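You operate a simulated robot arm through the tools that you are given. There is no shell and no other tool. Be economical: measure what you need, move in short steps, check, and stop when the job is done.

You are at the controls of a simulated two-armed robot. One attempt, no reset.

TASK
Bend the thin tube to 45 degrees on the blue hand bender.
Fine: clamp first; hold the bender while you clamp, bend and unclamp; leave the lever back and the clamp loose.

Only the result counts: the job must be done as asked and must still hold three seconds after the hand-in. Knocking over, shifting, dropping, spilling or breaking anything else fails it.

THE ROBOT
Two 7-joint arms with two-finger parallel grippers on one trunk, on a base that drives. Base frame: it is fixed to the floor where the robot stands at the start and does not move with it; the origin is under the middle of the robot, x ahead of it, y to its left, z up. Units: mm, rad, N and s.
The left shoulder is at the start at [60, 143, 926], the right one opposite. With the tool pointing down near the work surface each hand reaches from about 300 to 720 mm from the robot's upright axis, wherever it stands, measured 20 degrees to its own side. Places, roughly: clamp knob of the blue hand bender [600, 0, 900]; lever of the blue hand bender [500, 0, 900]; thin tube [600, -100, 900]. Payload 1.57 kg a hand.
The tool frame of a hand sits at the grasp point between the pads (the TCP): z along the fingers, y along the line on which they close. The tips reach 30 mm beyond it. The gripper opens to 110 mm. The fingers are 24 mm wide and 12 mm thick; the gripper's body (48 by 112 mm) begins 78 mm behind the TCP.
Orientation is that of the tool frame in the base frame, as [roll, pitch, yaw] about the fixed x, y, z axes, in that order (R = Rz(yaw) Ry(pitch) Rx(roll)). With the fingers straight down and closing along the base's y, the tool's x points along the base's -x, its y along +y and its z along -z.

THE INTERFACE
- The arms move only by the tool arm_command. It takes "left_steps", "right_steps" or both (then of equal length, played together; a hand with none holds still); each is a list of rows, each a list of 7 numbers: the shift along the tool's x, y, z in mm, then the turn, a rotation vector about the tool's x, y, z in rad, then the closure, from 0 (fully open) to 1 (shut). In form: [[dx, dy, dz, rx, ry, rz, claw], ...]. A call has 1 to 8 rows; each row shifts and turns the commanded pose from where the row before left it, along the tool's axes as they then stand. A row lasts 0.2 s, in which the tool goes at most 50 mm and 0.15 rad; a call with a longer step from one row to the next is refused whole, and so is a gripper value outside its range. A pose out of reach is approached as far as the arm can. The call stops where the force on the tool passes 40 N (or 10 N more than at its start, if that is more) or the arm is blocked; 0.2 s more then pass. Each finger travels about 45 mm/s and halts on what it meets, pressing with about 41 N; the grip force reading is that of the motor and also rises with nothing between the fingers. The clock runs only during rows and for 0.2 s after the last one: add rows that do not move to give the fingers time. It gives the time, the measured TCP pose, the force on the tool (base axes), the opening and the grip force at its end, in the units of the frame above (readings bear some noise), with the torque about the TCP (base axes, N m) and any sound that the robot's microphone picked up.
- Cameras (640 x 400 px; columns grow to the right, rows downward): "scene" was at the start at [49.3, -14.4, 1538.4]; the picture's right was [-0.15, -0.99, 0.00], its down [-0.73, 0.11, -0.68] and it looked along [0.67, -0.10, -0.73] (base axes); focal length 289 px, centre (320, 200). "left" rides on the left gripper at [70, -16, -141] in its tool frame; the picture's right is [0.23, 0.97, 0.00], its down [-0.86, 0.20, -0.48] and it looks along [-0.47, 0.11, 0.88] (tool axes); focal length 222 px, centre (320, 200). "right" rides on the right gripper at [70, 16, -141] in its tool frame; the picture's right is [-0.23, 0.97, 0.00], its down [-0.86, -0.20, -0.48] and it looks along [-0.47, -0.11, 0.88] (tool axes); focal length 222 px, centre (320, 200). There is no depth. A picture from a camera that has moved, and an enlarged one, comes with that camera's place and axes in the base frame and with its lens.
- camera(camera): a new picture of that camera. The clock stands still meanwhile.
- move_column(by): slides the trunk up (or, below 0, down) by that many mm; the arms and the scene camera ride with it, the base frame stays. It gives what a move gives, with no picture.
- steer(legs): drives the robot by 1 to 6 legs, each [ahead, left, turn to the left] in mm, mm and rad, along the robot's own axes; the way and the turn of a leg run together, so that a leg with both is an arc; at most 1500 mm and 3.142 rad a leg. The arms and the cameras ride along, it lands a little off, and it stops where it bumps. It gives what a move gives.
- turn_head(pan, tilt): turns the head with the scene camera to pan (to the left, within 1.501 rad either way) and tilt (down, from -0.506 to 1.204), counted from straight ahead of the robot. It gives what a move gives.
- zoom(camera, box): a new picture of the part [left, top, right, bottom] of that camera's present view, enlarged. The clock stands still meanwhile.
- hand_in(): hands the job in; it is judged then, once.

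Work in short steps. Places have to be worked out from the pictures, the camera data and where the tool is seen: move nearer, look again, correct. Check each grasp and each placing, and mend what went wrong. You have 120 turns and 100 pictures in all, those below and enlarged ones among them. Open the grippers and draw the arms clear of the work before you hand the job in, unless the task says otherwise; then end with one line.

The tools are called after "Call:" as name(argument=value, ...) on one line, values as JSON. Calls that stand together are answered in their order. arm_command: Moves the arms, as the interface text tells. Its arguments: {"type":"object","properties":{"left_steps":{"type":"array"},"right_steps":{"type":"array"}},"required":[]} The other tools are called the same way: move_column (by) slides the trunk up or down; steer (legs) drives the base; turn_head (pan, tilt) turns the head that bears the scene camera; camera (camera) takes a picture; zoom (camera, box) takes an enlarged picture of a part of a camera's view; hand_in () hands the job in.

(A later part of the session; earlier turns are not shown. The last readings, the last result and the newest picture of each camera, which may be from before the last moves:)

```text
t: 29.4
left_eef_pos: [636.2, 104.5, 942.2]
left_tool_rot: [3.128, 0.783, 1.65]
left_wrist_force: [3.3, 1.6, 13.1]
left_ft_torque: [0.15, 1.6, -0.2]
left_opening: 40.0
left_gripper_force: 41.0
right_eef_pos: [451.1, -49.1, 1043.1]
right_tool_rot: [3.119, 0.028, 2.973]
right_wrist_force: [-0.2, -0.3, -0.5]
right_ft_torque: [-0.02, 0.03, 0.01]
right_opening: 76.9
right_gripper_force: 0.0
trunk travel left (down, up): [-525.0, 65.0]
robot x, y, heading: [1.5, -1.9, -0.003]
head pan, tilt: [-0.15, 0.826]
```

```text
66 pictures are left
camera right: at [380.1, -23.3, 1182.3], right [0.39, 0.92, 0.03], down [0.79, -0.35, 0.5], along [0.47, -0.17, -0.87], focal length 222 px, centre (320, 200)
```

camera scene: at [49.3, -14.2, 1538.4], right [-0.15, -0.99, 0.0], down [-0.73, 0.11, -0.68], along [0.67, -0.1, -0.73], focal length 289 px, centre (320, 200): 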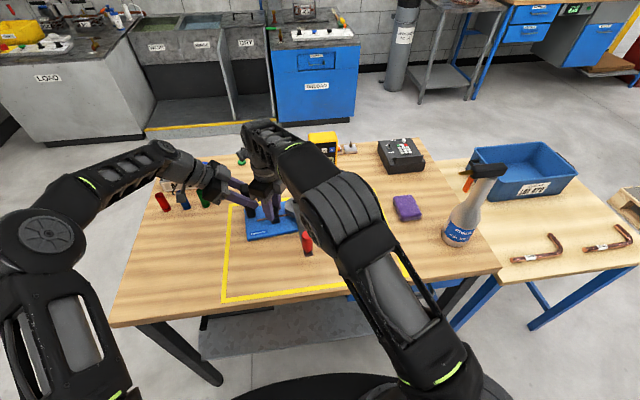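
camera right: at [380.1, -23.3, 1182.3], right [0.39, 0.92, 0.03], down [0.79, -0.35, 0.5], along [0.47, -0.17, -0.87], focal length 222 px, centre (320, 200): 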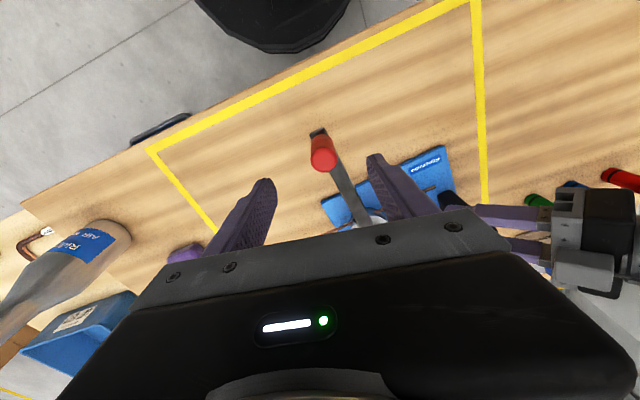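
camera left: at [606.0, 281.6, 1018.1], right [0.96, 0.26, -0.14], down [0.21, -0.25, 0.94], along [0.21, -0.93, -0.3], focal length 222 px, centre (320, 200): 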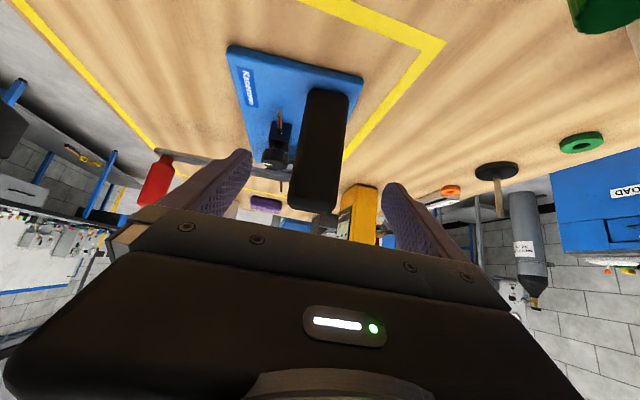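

The grip's top reads ≈[448,-43]. I square the hand to the lever, centre and lower a bit.

Call:
arm_command(right_steps=[[3, 5, 0, 0, 0, -0.13, 0.3], [0, 0, 10, 0, 0, -0.13, 0.3], [0, 0, 10, 0, 0, 0, 0.4], [0, 0, 0, 0, 0, 0, 0.4]])

Call:
zoom(camera="right", box=[180, 60, 460, 240])

Call:
zoom(camera="scene", box=[240, 170, 360, 260])

```text
t: 30.4
left_eef_pos: [636.8, 103.4, 941.0]
left_tool_rot: [3.129, 0.782, 1.652]
left_wrist_force: [2.7, 1.3, 11.8]
left_ft_torque: [0.11, 1.6, -0.15]
left_opening: 39.8
left_gripper_force: 41.2
right_eef_pos: [449.6, -44.1, 1021.8]
right_tool_rot: [3.126, 0.033, -3.053]
right_wrist_force: [-0.4, 1.0, -0.1]
right_ft_torque: [-0.01, -0.03, -0.02]
right_opening: 65.9
right_gripper_force: 0.2
trunk travel left (down, up): [-525.0, 65.0]
robot x, y, heading: [0.7, 0.8, 0.001]
head pan, tilt: [-0.15, 0.826]
```

```text
2.22 times, centred on (320, 150) of right
camera zoom: at [373.8, -35.4, 1162.0], right [0.14, 0.99, 0.02], down [0.85, -0.13, 0.5], along [0.5, -0.05, -0.86], focal length 494 px, centre (320, 311)
```

zoom: 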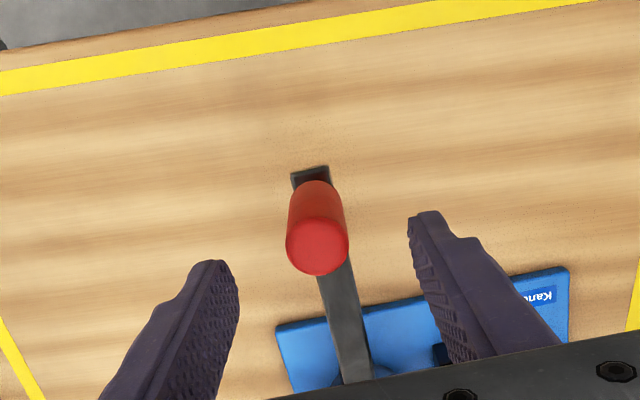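

```text
4.44 times, centred on (300, 215) of scene
camera zoom: at [49.0, -14.1, 1538.4], right [-0.15, -0.99, 0.0], down [-0.73, 0.11, -0.68], along [0.67, -0.1, -0.73], focal length 1285 px, centre (409, 133)
```

zoom: 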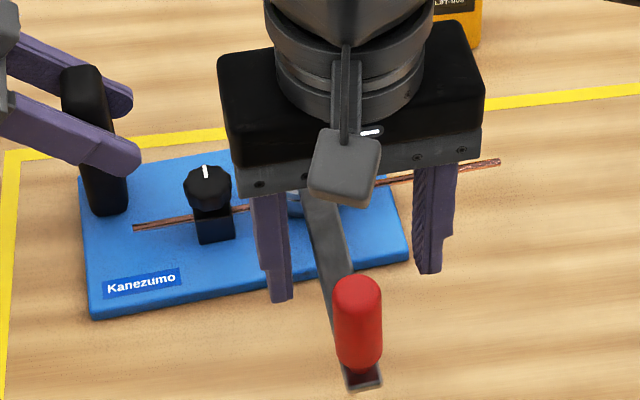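

Handle ≈[448,-45], well centred between the fingers. I straighten the small tilt and lower around the grip.

Call:
arm_command(right_steps=[[1, 0, 12, 0.015, 0.033, 0, 0.4], [1, 0, 16, 0, 0, 0, 0.4], [0, 0, 16, 0, 0, 0, 0.4], [0, 0, 16, 0, 0, 0, 0.4], [0, 0, 0, 0, 0, 0, 0.4]])

Call:
zoom(camera="scene", box=[240, 180, 360, 270])

Call:
zoom(camera="right", box=[180, 60, 460, 240])

```text
t: 31.6
left_eef_pos: [636.2, 104.3, 941.2]
left_tool_rot: [3.13, 0.783, 1.65]
left_wrist_force: [2.7, 2.2, 10.9]
left_ft_torque: [-0.13, 1.53, -0.09]
left_opening: 40.1
left_gripper_force: 41.3
right_eef_pos: [447.5, -42.9, 962.6]
right_tool_rot: [3.141, -0.001, -3.054]
right_wrist_force: [0.1, 0.4, 0.6]
right_ft_torque: [-0.01, -0.01, 0.0]
right_opening: 66.0
right_gripper_force: 0.1
trunk travel left (down, up): [-525.0, 65.0]
robot x, y, heading: [-1.5, 0.9, 0.007]
head pan, tilt: [-0.15, 0.826]
```

```text
4.44 times, centred on (300, 225) of scene
camera zoom: at [49.1, -14.1, 1538.4], right [-0.15, -0.99, 0.0], down [-0.73, 0.11, -0.68], along [0.67, -0.1, -0.73], focal length 1285 px, centre (409, 89)
```

zoom: 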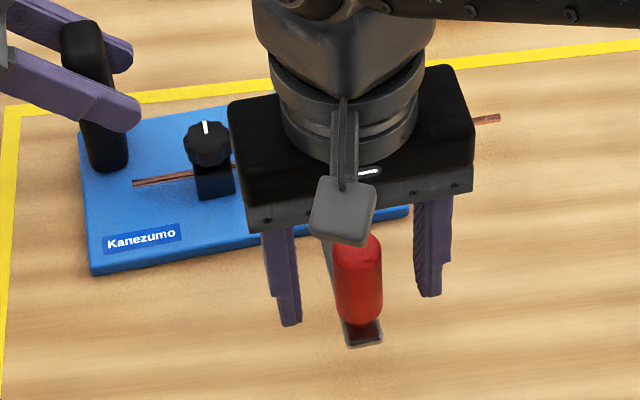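

```text
2.22 times, centred on (320, 150) of right
camera zoom: at [376.7, -33.2, 1103.9], right [0.14, 0.99, 0.0], down [0.87, -0.12, 0.48], along [0.47, -0.07, -0.88], focal length 494 px, centre (320, 311)
```

zoom: 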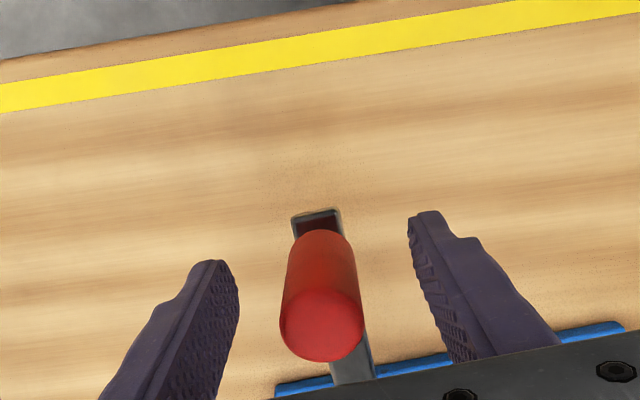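

Aligned within ~2 mm. Close on the red grip.

Call:
arm_command(right_steps=[[1, 0, 0, 0, 0, 0, 0.6], [0, 0, 0, 0, 0, 0, 0.7], [0, 0, 0, 0, 0, 0, 0.85], [0, 0, 0, 0, 0, 0, 1], [0, 0, 0, 0, 0, 0, 1]])

Call:
zoom(camera="scene", box=[240, 180, 360, 270])

```text
t: 32.8
left_eef_pos: [637.3, 103.3, 940.1]
left_tool_rot: [3.129, 0.781, 1.649]
left_wrist_force: [1.5, 4.3, 10.4]
left_ft_torque: [-0.94, 1.41, -0.25]
left_opening: 39.9
left_gripper_force: 40.9
right_eef_pos: [447.8, -43.2, 962.7]
right_tool_rot: [-3.141, 0.001, -3.055]
right_wrist_force: [0.4, -6.3, 1.0]
right_ft_torque: [-0.05, 0.0, -0.1]
right_opening: 26.6
right_gripper_force: 36.1
trunk travel left (down, up): [-525.0, 65.0]
robot x, y, heading: [-0.4, 1.8, -0.002]
head pan, tilt: [-0.15, 0.826]
```

```text
4.44 times, centred on (300, 225) of scene
camera zoom: at [49.0, -14.4, 1538.4], right [-0.15, -0.99, 0.0], down [-0.73, 0.11, -0.68], along [0.67, -0.1, -0.73], focal length 1285 px, centre (409, 89)
```

zoom: 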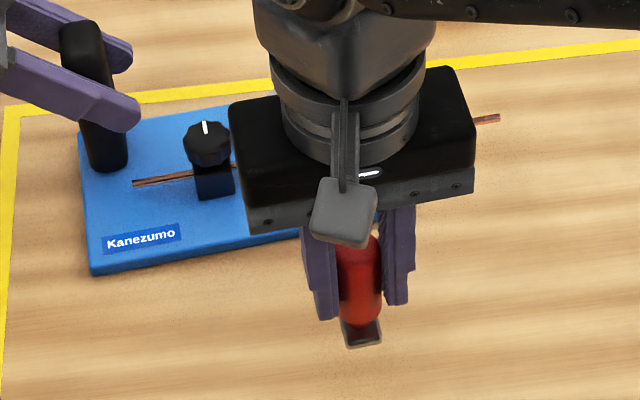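

Gripped the lever. I swing it counter-clockwise (toward -y) along its arc, R≈188 about the pivot, first 0.24 rad.

Call:
arm_command(right_steps=[[-0.15, -15, 0, 0, 0, -0.08, 1], [-0.15, -15, 0, 0, 0, -0.08, 1], [-0.15, -15, 0, 0, 0, -0.08, 1]])

Call:
zoom(camera="scene", box=[240, 180, 360, 270])

```text
t: 33.6
left_eef_pos: [637.3, 102.9, 941.1]
left_tool_rot: [3.131, 0.78, 1.65]
left_wrist_force: [-1.2, 0.4, 13.9]
left_ft_torque: [0.66, 1.71, -0.59]
left_opening: 40.3
left_gripper_force: 41.4
right_eef_pos: [456.1, -86.9, 962.3]
right_tool_rot: [3.141, 0.001, -2.811]
right_wrist_force: [5.5, 6.1, -0.1]
right_ft_torque: [0.14, 0.25, 0.27]
right_opening: 26.1
right_gripper_force: 37.3
trunk travel left (down, up): [-525.0, 65.0]
robot x, y, heading: [-2.5, 2.4, 0.004]
head pan, tilt: [-0.15, 0.826]
```

```text
4.44 times, centred on (300, 225) of scene
camera zoom: at [49.7, -13.8, 1538.4], right [-0.15, -0.99, 0.0], down [-0.73, 0.11, -0.68], along [0.67, -0.1, -0.73], focal length 1285 px, centre (409, 89)
```

zoom: 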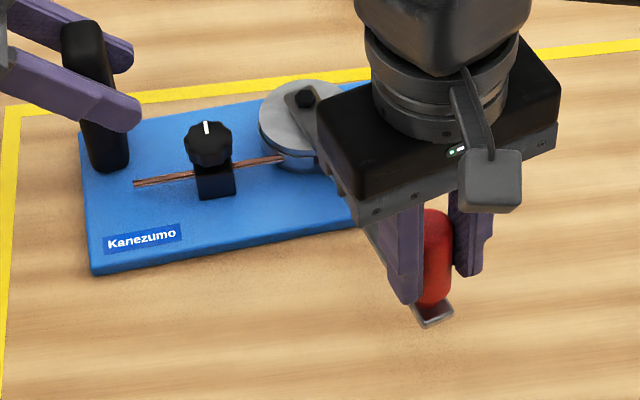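

Moves well with small forces. Continue with 0.32 rad, pulling slightly inward.

Call:
arm_command(right_steps=[[-0.6, -15, 0, 0, 0, -0.08, 1], [-0.6, -15, 0, 0, 0, -0.08, 1], [-0.6, -15, 0, 0, 0, -0.08, 1], [-0.6, -15, 0, 0, 0, -0.08, 1]])

Call:
camera(camera="scene")

Call:
camera(camera="right")

```text
t: 34.6
left_eef_pos: [636.3, 103.4, 940.7]
left_tool_rot: [3.133, 0.782, 1.651]
left_wrist_force: [-2.8, -4.3, 12.0]
left_ft_torque: [0.38, 2.03, -0.96]
left_opening: 39.9
left_gripper_force: 40.9
right_eef_pos: [482.6, -140.9, 962.8]
right_tool_rot: [-3.141, -0.001, -2.492]
right_wrist_force: [7.4, 9.3, 0.8]
right_ft_torque: [0.36, -0.12, 0.16]
right_opening: 26.0
right_gripper_force: 37.1
trunk travel left (down, up): [-525.0, 65.0]
robot x, y, heading: [-1.0, -0.1, -0.001]
head pan, tilt: [-0.15, 0.826]
```

```text
59 pictures are left
camera scene: at [49.8, -13.7, 1538.4], right [-0.15, -0.99, 0.0], down [-0.73, 0.11, -0.68], along [0.67, -0.1, -0.73], focal length 289 px, centre (320, 200)
```

scene: 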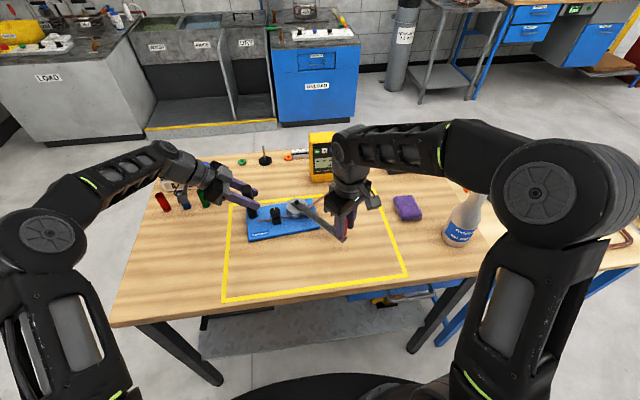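

```text
58 pictures are left
camera right: at [417.4, -168.7, 1104.3], right [-0.41, 0.91, 0.0], down [0.8, 0.36, 0.48], along [0.44, 0.2, -0.88], focal length 222 px, centre (320, 200)
```

right: 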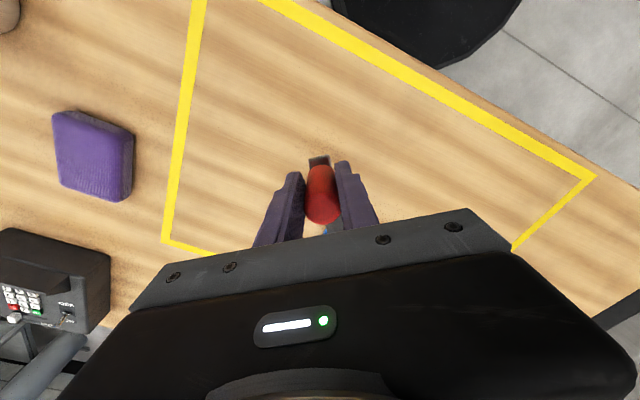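

Lever turned ≈32°. I zoom at the die to read the scale and the tube.

Call:
zoom(camera="scene", box=[265, 180, 365, 250])

Call:
zoom(camera="left", box=[100, 20, 400, 240])

```text
5.71 times, centred on (315, 215) of scene
camera zoom: at [49.8, -13.7, 1538.4], right [-0.15, -0.99, 0.0], down [-0.73, 0.11, -0.68], along [0.67, -0.1, -0.73], focal length 1652 px, centre (349, 114)
```

zoom: 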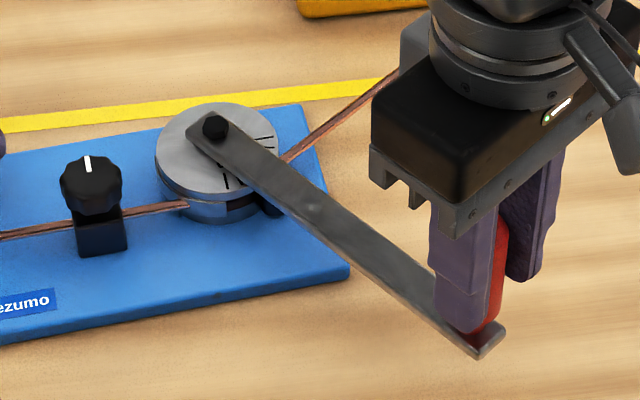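

```text
1.82 times, centred on (250, 130) of left
camera zoom: at [607.9, 251.1, 991.5], right [0.96, 0.25, -0.15], down [0.21, -0.25, 0.94], along [0.19, -0.94, -0.29], focal length 404 px, centre (447, 327)
```

zoom: 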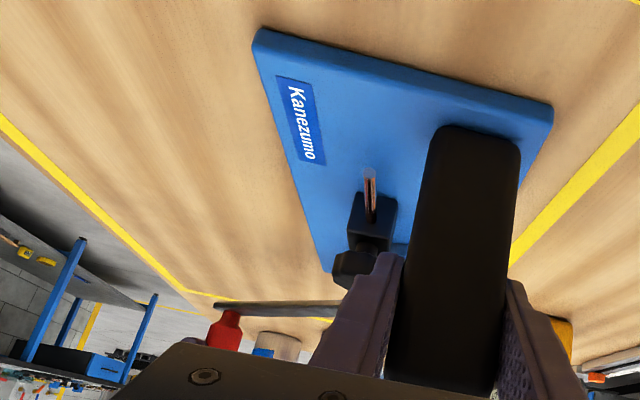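

Tube is bent ≈33° with the lever at ≈32°, so it follows the lever. I go to about 45° of lever angle, easing inward.

Call:
arm_command(right_steps=[[-1.2, -14, 0, 0, 0, -0.075, 1], [-1, -14, 0, 0, 0, -0.075, 1], [-1, -14, 0, 0, 0, -0.075, 1], [0, 0, 0, 0, 0, 0, 1]])

Call:
zoom(camera="scene", box=[265, 180, 365, 250])

```text
t: 35.6
left_eef_pos: [636.8, 104.2, 940.7]
left_tool_rot: [3.129, 0.781, 1.652]
left_wrist_force: [-1.8, -5.2, 5.5]
left_ft_torque: [-1.37, 1.39, 0.29]
left_opening: 40.2
left_gripper_force: 41.3
right_eef_pos: [512.6, -169.9, 961.7]
right_tool_rot: [-3.141, -0.001, -2.266]
right_wrist_force: [1.3, 5.6, 0.6]
right_ft_torque: [0.33, -0.12, 0.36]
right_opening: 26.3
right_gripper_force: 37.4
trunk travel left (down, up): [-525.0, 65.0]
robot x, y, heading: [-3.6, 1.2, -0.001]
head pan, tilt: [-0.15, 0.826]
```

```text
5.71 times, centred on (315, 215) of scene
camera zoom: at [49.1, -14.1, 1538.4], right [-0.15, -0.99, 0.0], down [-0.73, 0.11, -0.68], along [0.67, -0.1, -0.73], focal length 1652 px, centre (349, 114)
```

zoom: 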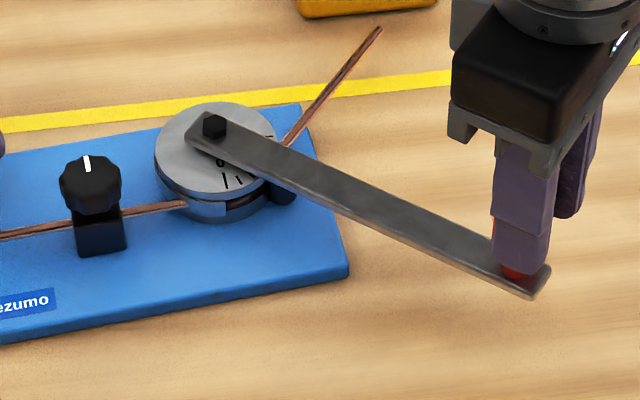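

Lever ≈45°, tube ≈46° under load. I back the lever off 0.2 rad to see the springback.

Call:
arm_command(right_steps=[[0, 13, 0, 0, 0, 0.07, 1], [0, 13, 0, 0, 0, 0.07, 1], [0.5, 13, 0, 0, 0, 0.07, 1]])

Call:
zoom(camera="scene", box=[265, 180, 365, 250])

```text
t: 36.4
left_eef_pos: [637.2, 103.3, 940.9]
left_tool_rot: [3.129, 0.78, 1.648]
left_wrist_force: [-4.2, -5.0, 7.9]
left_ft_torque: [-0.42, 1.41, -0.1]
left_opening: 39.8
left_gripper_force: 41.0
right_eef_pos: [484.7, -142.7, 961.9]
right_tool_rot: [3.141, 0.0, -2.48]
right_wrist_force: [6.0, 3.6, -0.6]
right_ft_torque: [-0.16, -0.05, -0.12]
right_opening: 26.1
right_gripper_force: 37.2
trunk travel left (down, up): [-525.0, 65.0]
robot x, y, heading: [-3.1, -0.9, 0.003]
head pan, tilt: [-0.15, 0.826]
```

```text
5.71 times, centred on (315, 215) of scene
camera zoom: at [49.5, -14.3, 1538.4], right [-0.15, -0.99, 0.0], down [-0.73, 0.11, -0.68], along [0.67, -0.1, -0.73], focal length 1652 px, centre (349, 114)
```

zoom: 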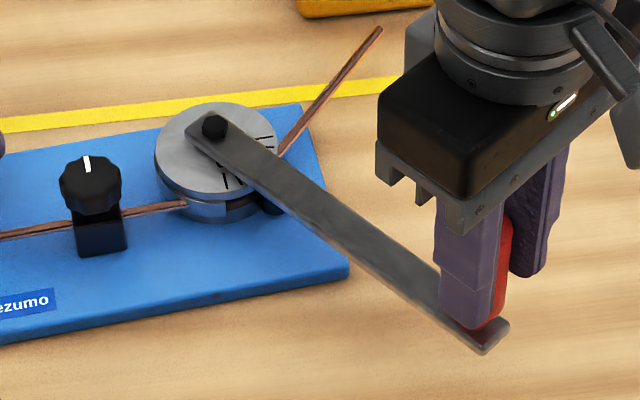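

The tube barely moves: no visible springback. I bring the lever all the way back and then measure the tube from above.

Call:
arm_command(right_steps=[[-0.8, 15.2, 0, 0, 0, 0.082, 1], [-0.8, 15.2, 0, 0, 0, 0.082, 1], [-0.8, 15.2, 0, 0, 0, 0.082, 1], [-0.8, 15.2, 0, 0, 0, 0.082, 1]])

```text
t: 37.4
left_eef_pos: [637.2, 103.4, 940.7]
left_tool_rot: [3.13, 0.781, 1.651]
left_wrist_force: [-3.5, -3.5, 6.6]
left_ft_torque: [-0.23, 1.8, -0.19]
left_opening: 39.9
left_gripper_force: 40.9
right_eef_pos: [456.1, -89.2, 962.9]
right_tool_rot: [3.14, -0.001, -2.807]
right_wrist_force: [1.4, -0.2, -0.1]
right_ft_torque: [-0.06, -0.11, -0.12]
right_opening: 25.9
right_gripper_force: 37.4
trunk travel left (down, up): [-525.0, 65.0]
robot x, y, heading: [0.2, 3.1, -0.004]
head pan, tilt: [-0.15, 0.826]
```

Forces are nil; three more rows to the start position.

Call:
arm_command(right_steps=[[-0.8, 15.4, 0, 0, 0, 0.082, 1], [-0.8, 15.4, 0, 0, 0, 0.082, 1], [-0.8, 15.4, 0, 0, 0, 0.082, 1], [0, 0, 0, 0, 0, 0, 1]])

Call:
zoom(camera="scene", box=[240, 180, 360, 260])

```text
t: 38.4
left_eef_pos: [637.4, 103.9, 941.8]
left_tool_rot: [3.127, 0.782, 1.65]
left_wrist_force: [2.8, -0.6, 1.2]
left_ft_torque: [-1.0, 1.55, -0.09]
left_opening: 40.2
left_gripper_force: 41.1
right_eef_pos: [446.2, -44.3, 963.2]
right_tool_rot: [-3.14, 0.001, -3.054]
right_wrist_force: [-7.3, -4.4, 2.4]
right_ft_torque: [-0.02, -0.39, 0.07]
right_opening: 25.8
right_gripper_force: 37.3
trunk travel left (down, up): [-525.0, 65.0]
robot x, y, heading: [2.4, 1.6, -0.002]
head pan, tilt: [-0.15, 0.826]
```

```text
5.00 times, centred on (300, 220) of scene
camera zoom: at [48.8, -14.8, 1538.4], right [-0.15, -0.99, 0.0], down [-0.73, 0.11, -0.68], along [0.67, -0.1, -0.73], focal length 1445 px, centre (420, 100)
```

zoom: 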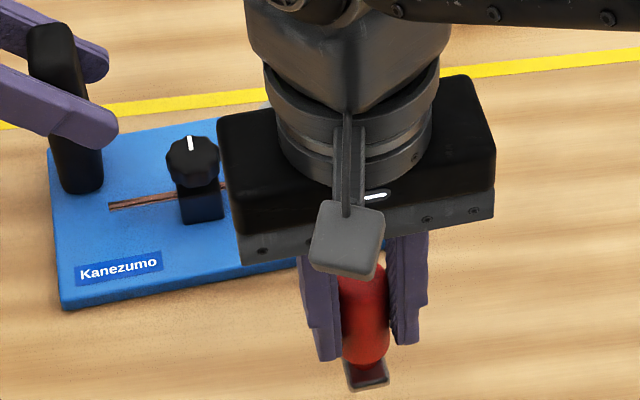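

Lever is back at its start. I open and lift off.

Call:
arm_command(right_steps=[[0, 0, 0, 0, 0, 0, 0.5], [0, 0, 0, 0, 0, 0, 0.4], [0, 0, 0, 0, 0, 0, 0.4], [0, 0, -30, 0, 0, 0, 0.4], [0, 0, -35, 0, 0, 0, 0.4], [-20, -30, -20, 0, 0, 0, 0.4], [-20, -40, 0, 0, 0, 0, 0.4], [-20, -40, 0, 0, 0, 0, 0.4]])

Call:
camera(camera="right")

Call:
zoom(camera="scene", box=[240, 160, 360, 250])

```text
t: 40.2
left_eef_pos: [636.6, 104.1, 940.2]
left_tool_rot: [3.13, 0.78, 1.651]
left_wrist_force: [-1.8, -1.3, 3.1]
left_ft_torque: [0.54, 1.31, -0.14]
left_opening: 39.8
left_gripper_force: 40.7
right_eef_pos: [517.3, -147.6, 1046.8]
right_tool_rot: [3.142, 0.0, -3.049]
right_wrist_force: [0.2, 0.1, -0.3]
right_ft_torque: [0.02, -0.04, 0.0]
right_opening: 66.2
right_gripper_force: 0.0
trunk travel left (down, up): [-525.0, 65.0]
robot x, y, heading: [-3.7, -0.6, -0.003]
head pan, tilt: [-0.15, 0.826]
```

```text
52 pictures are left
camera right: at [445.8, -138.7, 1188.3], right [0.14, 0.99, 0.0], down [0.87, -0.12, 0.48], along [0.47, -0.07, -0.88], focal length 222 px, centre (320, 200)
```

right: 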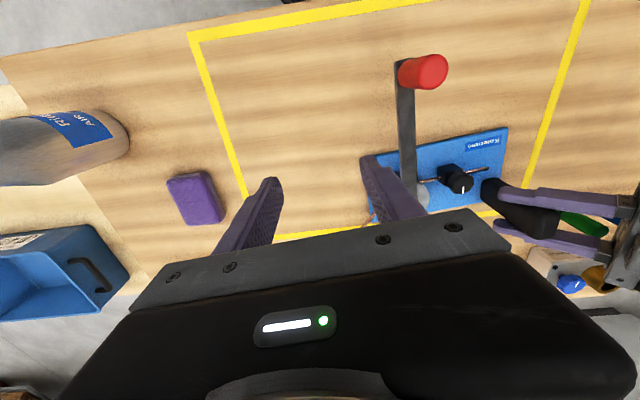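

```text
4.44 times, centred on (300, 205) of scene
camera zoom: at [49.3, -14.3, 1538.4], right [-0.15, -0.99, 0.0], down [-0.73, 0.11, -0.68], along [0.67, -0.1, -0.73], focal length 1285 px, centre (409, 178)
```

zoom: 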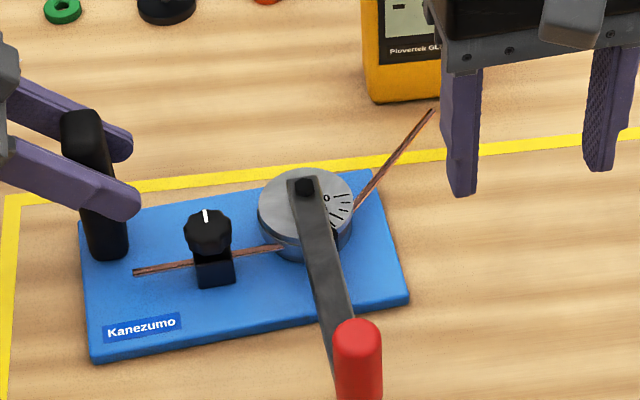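

The bend is clearly visible. I zoom tightly on both legs for an accurate angle.

Call:
zoom(camera="scene", box=[300, 178, 340, 208])

Call:
zoom(camera="scene", box=[255, 205, 299, 231])

```text
13.33 times, centred on (320, 193) of scene
camera zoom: at [49.3, -14.3, 1538.4], right [-0.15, -0.99, 0.0], down [-0.73, 0.11, -0.68], along [0.67, -0.1, -0.73], focal length 3854 px, centre (320, 293)
```

zoom: 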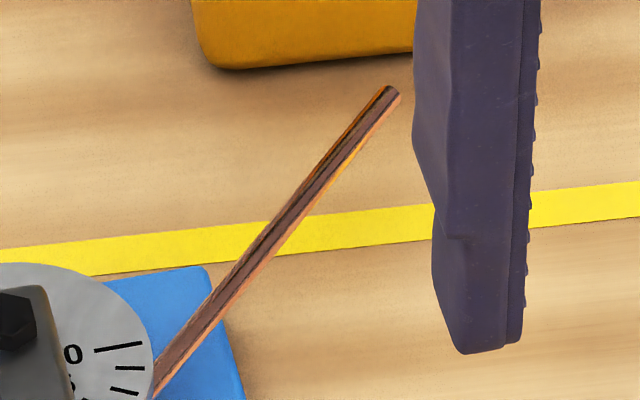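

```text
14.55 times, centred on (277, 218) of scene
camera zoom: at [49.3, -14.3, 1538.4], right [-0.15, -0.99, 0.0], down [-0.73, 0.11, -0.68], along [0.67, -0.1, -0.73], focal length 4205 px, centre (946, -62)
```

zoom: 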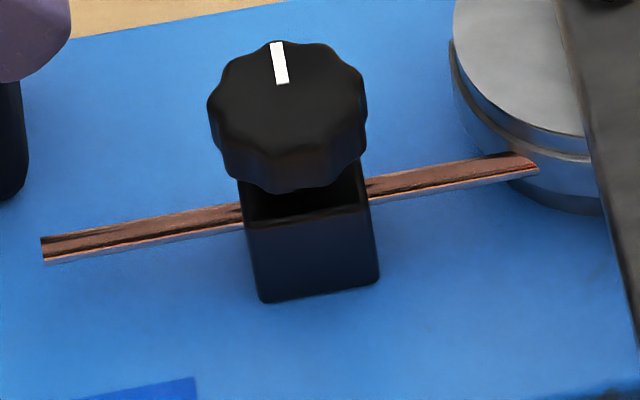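

Scene-based estimate is ≈46°, with ~1–2° uncertainty. I get a better, more vertical view with the right camera over the tube.

Call:
arm_command(right_steps=[[-30, -3, -5, 0, 0, 0, 0.2], [-30, -3, -5, 0, 0, 0, 0.2], [-30, -3, 0, 0, 0, 0, 0.2], [-30, -3, 0, 0, 0, 0, 0.2], [0, 0, 0, 0, 0, 0, 0.2]])

Call:
zoom(camera="right", box=[310, 20, 540, 164])

```text
t: 41.4
left_eef_pos: [637.5, 104.6, 941.1]
left_tool_rot: [3.13, 0.781, 1.651]
left_wrist_force: [-0.1, 0.8, 2.1]
left_ft_torque: [-1.06, 1.06, 0.29]
left_opening: 40.1
left_gripper_force: 41.1
right_eef_pos: [596.8, -153.7, 1055.3]
right_tool_rot: [-3.141, 0.007, -3.052]
right_wrist_force: [0.5, -0.8, -0.7]
right_ft_torque: [-0.02, 0.02, 0.02]
right_opening: 87.9
right_gripper_force: 0.1
right hand out of reach, approached as far as the arm can: row 3, 4
trunk travel left (down, up): [-525.0, 65.0]
robot x, y, heading: [0.3, 3.7, -0.003]
head pan, tilt: [-0.15, 0.826]
```

```text
2.78 times, centred on (425, 92) of right
camera zoom: at [524.3, -144.0, 1196.4], right [0.14, 0.99, 0.0], down [0.87, -0.12, 0.48], along [0.48, -0.07, -0.87], focal length 617 px, centre (28, 500)
```

zoom: 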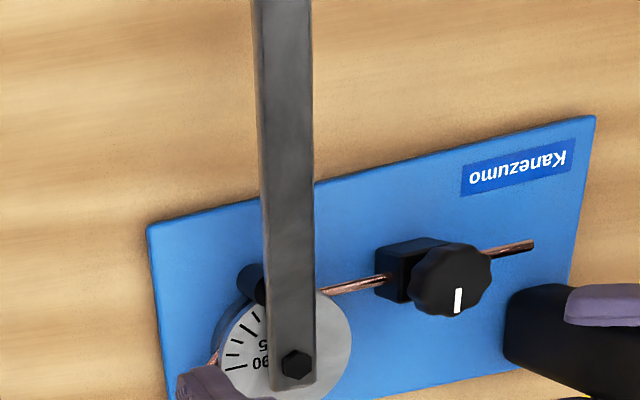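

The arm reached its limit and the finger hides the bent leg. Lower gives more reach: I go down 50 mm, forward 45 and yaw a bit clockwise.

Call:
arm_command(right_steps=[[0, 0, 25, 0, 0, 0.1, 0], [0, 0, 25, 0, 0, 0.1, 0], [-15, -10, 0, 0, 0, 0.1, 0], [-15, -10, 0, 0, 0, 0.1, 0], [-15, -10, 0, 0, 0, 0.1, 0], [0, 0, 0, 0, 0, 0, 0]])

Call:
camera(camera="right")

```text
t: 42.8
left_eef_pos: [636.8, 103.5, 941.2]
left_tool_rot: [3.13, 0.782, 1.651]
left_wrist_force: [-0.5, 0.5, 6.0]
left_ft_torque: [-0.65, 1.22, 0.17]
left_opening: 40.0
left_gripper_force: 41.1
right_eef_pos: [633.2, -191.6, 1005.4]
right_tool_rot: [3.141, 0.0, 2.73]
right_wrist_force: [1.0, -0.5, 0.1]
right_ft_torque: [-0.01, 0.0, -0.01]
right_opening: 110.3
right_gripper_force: 0.0
trunk travel left (down, up): [-525.0, 65.0]
robot x, y, heading: [-2.6, -5.1, 0.002]
head pan, tilt: [-0.15, 0.826]
```

```text
47 pictures are left
camera right: at [576.2, -149.1, 1147.4], right [0.6, 0.8, 0.0], down [0.7, -0.53, 0.48], along [0.38, -0.29, -0.88], focal length 222 px, centre (320, 200)
```

right: 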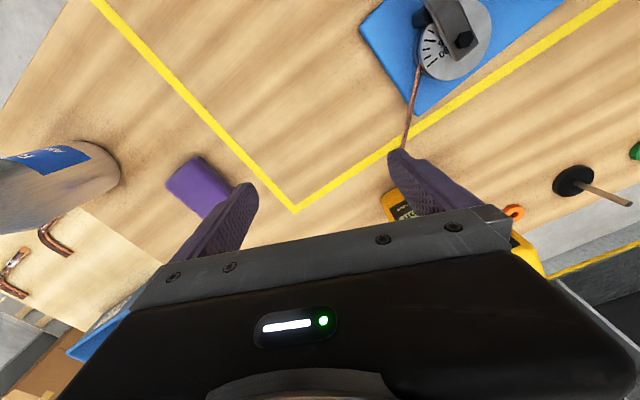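

The bent leg is visible almost from above now. The straight leg's heading from the previous view computes to 0.083 rad; I zoom on the bent leg.

Call:
zoom(camera="right", box=[370, 50, 450, 155])

```text
3.81 times, centred on (410, 102) of right
camera zoom: at [576.2, -149.1, 1147.4], right [0.6, 0.8, 0.0], down [0.7, -0.53, 0.48], along [0.38, -0.29, -0.88], focal length 846 px, centre (-23, 571)
```

zoom: 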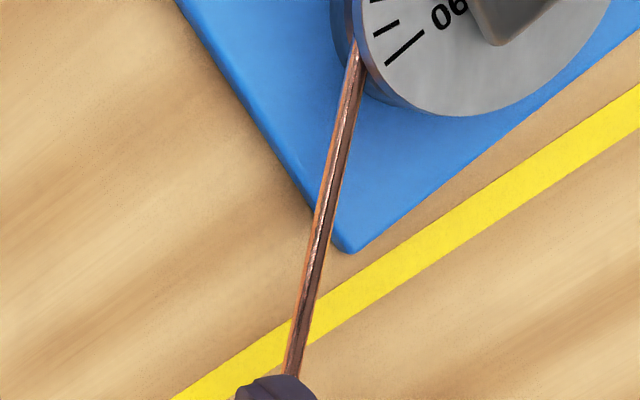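

The estimates of the bend are 46–47.5°, both above 45, so no more bending is needed. Now I return to the knob to unclamp it.

Call:
arm_command(right_steps=[[20, 32.5, 0, 0, 0, 0, 0.6], [20, 32.5, 5, 0, 0, 0, 0.6], [20, 32.5, 5, 0, 0, 0, 0.6], [20, 32.5, 5, 0, 0, 0, 0.6], [20, 32.5, 10, 0, 0, 0, 0.6], [20, 32.5, 10, 0, 0, 0, 0.6], [0, 0, 0, 0, 0, 0, 0.6]])

Call:
zoom(camera="right", box=[200, 60, 480, 240])

```text
t: 44.4
left_eef_pos: [635.7, 104.1, 940.8]
left_tool_rot: [3.13, 0.781, 1.649]
left_wrist_force: [1.5, 1.5, 6.5]
left_ft_torque: [-0.07, 1.31, -0.27]
left_opening: 40.2
left_gripper_force: 41.0
right_eef_pos: [602.6, 36.4, 968.7]
right_tool_rot: [-3.141, 0.001, 2.73]
right_wrist_force: [0.6, -0.8, -0.2]
right_ft_torque: [0.07, 0.02, 0.0]
right_opening: 43.8
right_gripper_force: 0.0
trunk travel left (down, up): [-525.0, 65.0]
robot x, y, heading: [-1.9, 3.0, -0.001]
head pan, tilt: [-0.15, 0.826]
```

```text
2.22 times, centred on (340, 150) of right
camera zoom: at [544.5, 78.0, 1110.9], right [0.6, 0.8, 0.0], down [0.7, -0.52, 0.48], along [0.38, -0.29, -0.88], focal length 494 px, centre (276, 311)
```

zoom: 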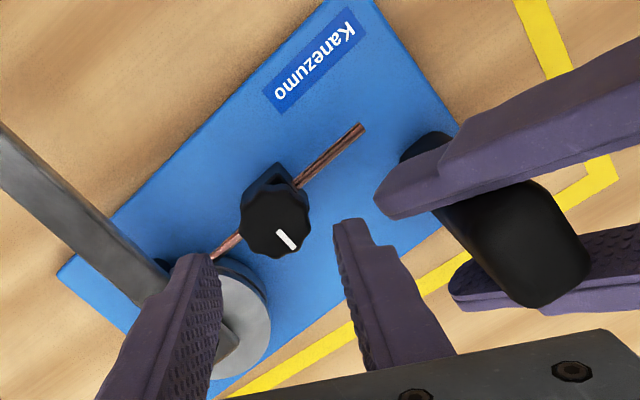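

Knob at ≈[599,37]. I rotate clockwise above it toward the far end of the wrist range.

Call:
arm_command(right_steps=[[3.2, 0, 0, 0, 0, 0.15, 0.6], [0, 0, 0, 0, 0, 0.15, 0.6], [0, 0, 0, 0, 0, 0.15, 0.6], [0, 0, 0, 0, 0, 0.15, 0.6], [0, 0, 0, 0, 0, 0.15, 0.6], [0, 0, 0, 0, 0, 0.15, 0.6], [0, 0, 0, 0, 0, 0.15, 0.6], [0, 0, 0, 0, 0, 0.15, 0.6]])

Call:
arm_command(right_steps=[[0, 0, 0, 0, 0, 0.15, 0.6], [0, 0, 0, 0, 0, 0.15, 0.6], [0, 0, 0, 0, 0, 0.15, 0.6], [0, 0, 0, 0, 0, 0.15, 0.6], [0, 0, 0, 0, 0, 0.15, 0.6], [0, 0, 0, 0, 0, 0.15, 0.6], [0, 0, 0, 0, 0, 0.15, 0.6], [0, 0, 0, 0, 0, 0, 0.6]])

Call:
zoom(camera="right", box=[200, 60, 480, 240])

```text
t: 46.2
left_eef_pos: [638.6, 104.7, 942.1]
left_tool_rot: [3.127, 0.782, 1.651]
left_wrist_force: [1.8, 0.7, 7.3]
left_ft_torque: [-0.26, 1.27, 0.18]
left_opening: 40.0
left_gripper_force: 41.6
right_eef_pos: [597.8, 36.3, 970.8]
right_tool_rot: [3.14, -0.001, 1.528]
right_wrist_force: [0.6, -0.5, 0.0]
right_ft_torque: [0.0, 0.01, -0.01]
right_opening: 43.8
right_gripper_force: 0.0
trunk travel left (down, up): [-525.0, 65.0]
robot x, y, heading: [0.7, 2.7, -0.002]
head pan, tilt: [-0.15, 0.826]
```

```text
t: 48.0
left_eef_pos: [637.9, 104.9, 940.7]
left_tool_rot: [3.129, 0.781, 1.65]
left_wrist_force: [1.7, 1.0, 7.7]
left_ft_torque: [-0.13, 1.32, 0.08]
left_opening: 39.9
left_gripper_force: 41.1
right_eef_pos: [598.1, 35.5, 970.6]
right_tool_rot: [-3.141, -0.002, 0.481]
right_wrist_force: [0.2, -0.1, 0.3]
right_ft_torque: [0.03, 0.02, 0.01]
right_opening: 44.1
right_gripper_force: 0.0
trunk travel left (down, up): [-525.0, 65.0]
robot x, y, heading: [5.5, -0.0, -0.002]
head pan, tilt: [-0.15, 0.826]
```

```text
2.22 times, centred on (340, 150) of right
camera zoom: at [667.8, 53.5, 1111.9], right [0.25, -0.97, 0.0], down [-0.85, -0.22, 0.48], along [-0.46, -0.12, -0.88], focal length 494 px, centre (276, 311)
```

zoom: 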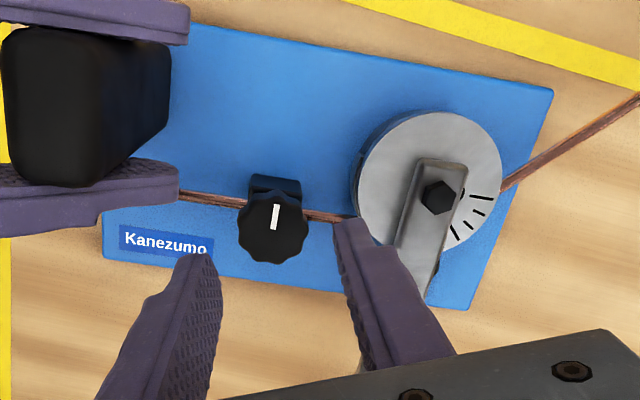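

Nice: this view shows both tube legs, and the hand is centred on the knob. Two zooms to measure the bend once more.

Call:
zoom(camera="right", box=[270, 120, 370, 170])

Call:
zoom(camera="right", box=[415, 80, 525, 150])

```text
6.40 times, centred on (320, 145) of right
camera zoom: at [667.8, 53.5, 1111.9], right [0.25, -0.97, 0.0], down [-0.85, -0.22, 0.48], along [-0.46, -0.12, -0.88], focal length 1422 px, centre (320, 552)
```

zoom: 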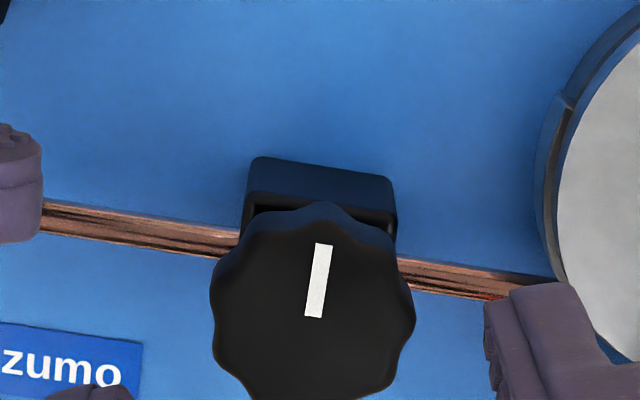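

```text
5.71 times, centred on (470, 115) of right
camera zoom: at [667.8, 53.5, 1111.9], right [0.25, -0.97, 0.0], down [-0.85, -0.22, 0.48], along [-0.46, -0.12, -0.88], focal length 1269 px, centre (-537, 686)
```

zoom: 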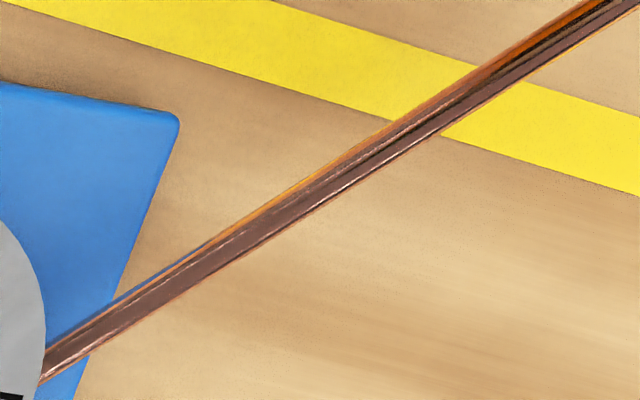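

Within a single view the bend comes to 45.4° — good. Now I lower onto the knob and grip it.

Call:
arm_command(right_steps=[[0, 0, 16, 0, 0, 0, 0.6], [0, 0, 16, 0, 0, 0, 0.6], [0, 0, 16, 0, 0, 0, 0.6], [0, 0, 0, 0, 0, 0, 0.7], [0, 0, 0, 0, 0, 0, 1], [0, 0, 0, 0, 0, 0, 1], [0, 0, 0, 0, 0, 0, 1]])

```text
t: 49.6
left_eef_pos: [637.6, 104.0, 941.4]
left_tool_rot: [3.128, 0.784, 1.648]
left_wrist_force: [3.4, -3.1, 7.3]
left_ft_torque: [0.78, 1.44, 0.05]
left_opening: 40.2
left_gripper_force: 40.9
right_eef_pos: [599.3, 37.2, 922.0]
right_tool_rot: [3.14, 0.0, 0.483]
right_wrist_force: [-3.3, 6.6, -0.1]
right_ft_torque: [0.21, -0.08, 0.02]
right_opening: 30.6
right_gripper_force: 38.7
trunk travel left (down, up): [-525.0, 65.0]
robot x, y, heading: [-2.9, -0.7, 0.001]
head pan, tilt: [-0.15, 0.826]
```

Gripped at 30.6 mm. Turn counter-clockwise, yielding 1 mm toward +y.

Call:
arm_command(right_steps=[[0, -0.7, 0, 0, 0, -0.1, 1], [0, 0, 0, 0, 0, -0.13, 1], [0, 0, 0, 0, 0, -0.13, 1], [0, 0, 0, 0, 0, -0.13, 1], [0, 0, 0, 0, 0, -0.13, 1], [0, 0, 0, 0, 0, -0.13, 1]])

Call:
zoom(camera="right", box=[230, 80, 430, 220])

```text
t: 51.0
left_eef_pos: [636.2, 103.5, 941.1]
left_tool_rot: [3.129, 0.783, 1.65]
left_wrist_force: [1.8, -2.2, 6.8]
left_ft_torque: [-0.41, 1.03, -0.03]
left_opening: 39.9
left_gripper_force: 40.8
right_eef_pos: [598.7, 36.6, 921.4]
right_tool_rot: [3.14, 0.001, 1.235]
right_wrist_force: [-2.8, 3.0, 0.4]
right_ft_torque: [-0.88, 0.14, 0.0]
right_opening: 30.4
right_gripper_force: 39.9
trunk travel left (down, up): [-525.0, 65.0]
robot x, y, heading: [1.9, 0.3, 0.003]
head pan, tilt: [-0.15, 0.826]
```

```text
2.86 times, centred on (330, 150) of right
camera zoom: at [636.6, 96.7, 1063.8], right [0.84, -0.54, 0.0], down [-0.47, -0.74, 0.48], along [-0.26, -0.41, -0.88], focal length 635 px, centre (291, 343)
```

zoom: 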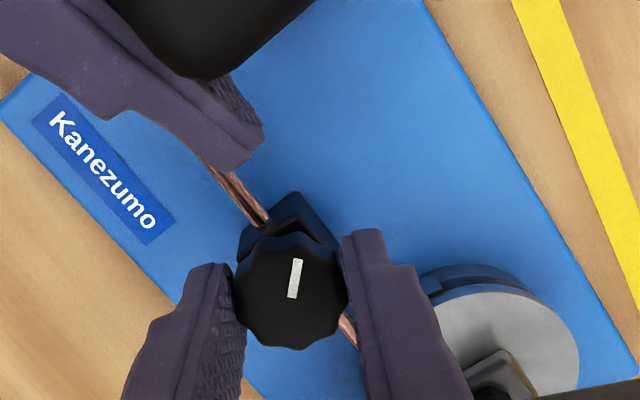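

The knob turns along freely. Continue counter-clockwise.

Call:
arm_command(right_steps=[[0, 0, 0, 0, 0, -0.13, 1], [0, 0, 0, 0, 0, -0.13, 1], [0, 0, 0, 0, 0, -0.13, 1], [0, 0, 0, 0, 0, -0.13, 1], [0, 0, 0, 0, 0, -0.13, 1], [0, 0, 0, 0, 0, -0.13, 1], [0, 0, 0, 0, 0, -0.13, 1]])

```text
t: 52.6
left_eef_pos: [636.8, 104.9, 941.0]
left_tool_rot: [3.133, 0.78, 1.65]
left_wrist_force: [-6.5, 1.8, 14.0]
left_ft_torque: [-0.33, 1.73, -0.36]
left_opening: 39.8
left_gripper_force: 41.0
right_eef_pos: [599.5, 35.8, 922.1]
right_tool_rot: [3.14, 0.004, 2.144]
right_wrist_force: [13.9, -0.2, 0.4]
right_ft_torque: [-0.14, -0.43, 0.0]
right_opening: 30.4
right_gripper_force: 39.6
trunk travel left (down, up): [-525.0, 65.0]
robot x, y, heading: [0.5, 2.6, 0.0]
head pan, tilt: [-0.15, 0.826]
```

14 N in x: shift +1.2 mm and carry on.

Call:
arm_command(right_steps=[[-0.7, 1.0, 0, 0, 0, -0.13, 1], [0, 0, 0, 0, 0, -0.13, 1], [0, 0, 0, 0, 0, -0.13, 1], [0, 0, 0, 0, 0, -0.13, 1], [0, 0, 0, 0, 0, -0.13, 1], [0, 0, 0, 0, 0, -0.13, 1], [0, 0, 0, 0, 0, -0.13, 1]])

Call:
zoom(camera="right", box=[230, 80, 430, 220])

```text
t: 54.2
left_eef_pos: [638.8, 103.5, 942.0]
left_tool_rot: [3.13, 0.781, 1.649]
left_wrist_force: [-6.2, -1.1, 11.5]
left_ft_torque: [0.1, 1.61, -0.49]
left_opening: 40.0
left_gripper_force: 41.3
right_eef_pos: [599.8, 36.7, 922.7]
right_tool_rot: [3.141, 0.0, 3.054]
right_wrist_force: [13.8, 2.9, 0.5]
right_ft_torque: [-0.01, -0.34, 0.0]
right_opening: 30.4
right_gripper_force: 39.8
trunk travel left (down, up): [-525.0, 65.0]
robot x, y, heading: [-1.7, -2.1, 0.002]
head pan, tilt: [-0.15, 0.826]
```

```text
2.86 times, centred on (330, 150) of right
camera zoom: at [531.5, 59.0, 1063.8], right [0.31, 0.95, 0.0], down [0.83, -0.27, 0.48], along [0.46, -0.15, -0.88], focal length 635 px, centre (291, 343)
```

zoom: 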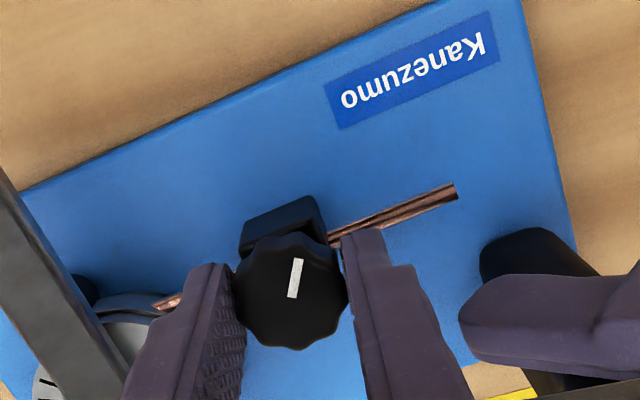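

2.57 rad turned back; about 0.8 more returns it to the original loose position.

Call:
arm_command(right_steps=[[-1.2, 0, 0, 0, 0, -0.12, 1], [0, 0, 0, 0, 0, -0.12, 1], [0, 0, 0, 0, 0, -0.12, 1], [0, 0, 0, 0, 0, -0.12, 1], [0, 0, 0, 0, 0, -0.12, 1], [0, 0, 0, 0, 0, -0.12, 1], [0, 0, 0, 0, 0, -0.04, 1]])

Call:
zoom(camera="right", box=[230, 80, 430, 220])

```text
t: 55.8
left_eef_pos: [636.7, 104.1, 940.7]
left_tool_rot: [3.129, 0.782, 1.65]
left_wrist_force: [0.5, -9.6, 0.6]
left_ft_torque: [0.23, 1.08, 0.63]
left_opening: 40.1
left_gripper_force: 41.0
right_eef_pos: [600.6, 37.7, 921.2]
right_tool_rot: [3.139, 0.0, -2.469]
right_wrist_force: [-2.7, 13.7, 0.9]
right_ft_torque: [0.35, -0.07, -0.79]
right_opening: 30.3
right_gripper_force: 40.1
trunk travel left (down, up): [-525.0, 65.0]
robot x, y, heading: [1.7, 0.9, 0.005]
head pan, tilt: [-0.15, 0.826]
```

```text
2.86 times, centred on (330, 150) of right
camera zoom: at [535.3, 6.9, 1063.7], right [-0.43, 0.9, 0.0], down [0.79, 0.38, 0.48], along [0.43, 0.21, -0.88], focal length 635 px, centre (291, 343)
```

zoom: 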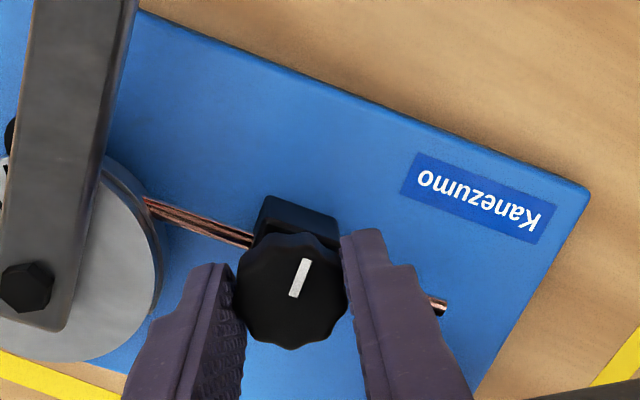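

Torque −0.79 N m: the loose end stop, at the original indicator position. I release the knob and lift.

Call:
arm_command(right_steps=[[0, 0, 0, 0, 0, 0.03, 0.6], [0, 0, 0, 0, 0, 0, 0.6], [0, 0, 0, 0, 0, 0, 0.6], [0, 0, -20, 0, 0, 0, 0.6], [0, 0, -30, 0, 0, 0, 0.6], [0, 0, -30, 0, 0, 0.1, 0.6]])

Call:
zoom(camera="scene", box=[220, 160, 360, 260])

```text
t: 57.2
left_eef_pos: [637.3, 104.3, 941.0]
left_tool_rot: [3.129, 0.779, 1.651]
left_wrist_force: [-3.7, -0.4, 4.0]
left_ft_torque: [-0.22, 1.43, 0.1]
left_opening: 40.1
left_gripper_force: 41.8
right_eef_pos: [601.6, 35.6, 993.9]
right_tool_rot: [-3.14, 0.0, -2.567]
right_wrist_force: [-0.1, 0.3, -0.1]
right_ft_torque: [0.01, 0.01, 0.04]
right_opening: 44.0
right_gripper_force: 0.0
right hand out of reach, approached as far as the arm can: row 6
trunk travel left (down, up): [-525.0, 65.0]
robot x, y, heading: [0.9, 1.6, 0.006]
head pan, tilt: [-0.15, 0.826]
```

```text
4.00 times, centred on (290, 210) of scene
camera zoom: at [49.5, -14.5, 1538.4], right [-0.15, -0.99, 0.0], down [-0.73, 0.11, -0.68], along [0.67, -0.1, -0.73], focal length 1156 px, centre (440, 160)
```

zoom: 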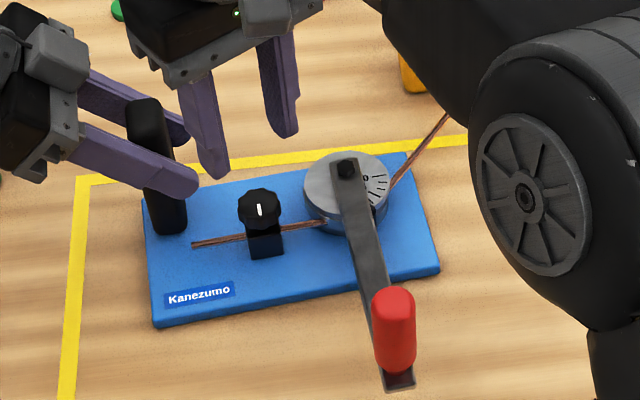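

The lever is back, knob in its loose position. I withdraw the right hand to its side.

Call:
arm_command(right_steps=[[36, -26, 0, 0, 0, 0, 0.6], [36, -26, 0, 0, 0, 0, 0.6], [36, -26, 0, 0, 0, 0, 0.6], [36, -26, 0, 0, 0, 0, 0.6], [36, -26, -5, 0, 0, 0, 0.4], [36, -26, -5, 0, 0, 0, 0.2], [0, 0, 0, 0, 0, 0, 0]])

Call:
camera(camera="scene")

```text
t: 58.8
left_eef_pos: [635.7, 103.4, 940.7]
left_tool_rot: [3.129, 0.779, 1.651]
left_wrist_force: [-1.9, -1.0, 2.8]
left_ft_torque: [0.23, 1.11, 0.25]
left_opening: 40.1
left_gripper_force: 41.0
right_eef_pos: [495.6, -210.9, 1003.4]
right_tool_rot: [-3.141, 0.0, -2.6]
right_wrist_force: [0.0, 0.1, 0.4]
right_ft_torque: [0.02, 0.0, 0.02]
right_opening: 110.0
right_gripper_force: 0.1
trunk travel left (down, up): [-525.0, 65.0]
robot x, y, heading: [-0.3, -3.0, -0.001]
head pan, tilt: [-0.15, 0.826]
```

```text
37 pictures are left
camera scene: at [49.2, -14.4, 1538.4], right [-0.15, -0.99, 0.0], down [-0.73, 0.11, -0.68], along [0.67, -0.1, -0.73], focal length 289 px, centre (320, 200)
```

scene: 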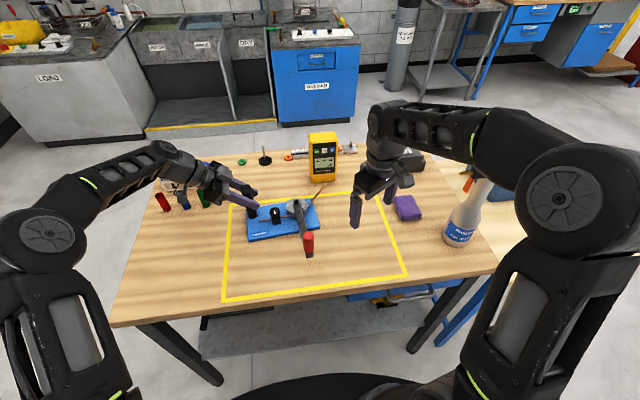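

Right hand is clear. One zoom to check lever and tube before letting go of the post.

Call:
zoom(camera="scene", box=[235, 175, 345, 262])

```text
4.60 times, centred on (290, 218) of scene
camera zoom: at [49.2, -14.4, 1538.4], right [-0.15, -0.99, 0.0], down [-0.73, 0.11, -0.68], along [0.67, -0.1, -0.73], focal length 1329 px, centre (458, 115)
```

zoom: 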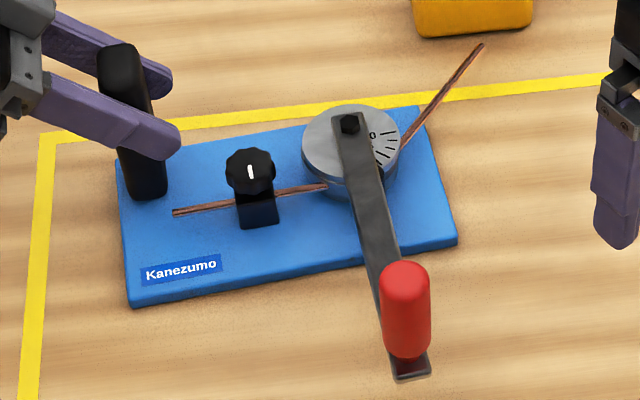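

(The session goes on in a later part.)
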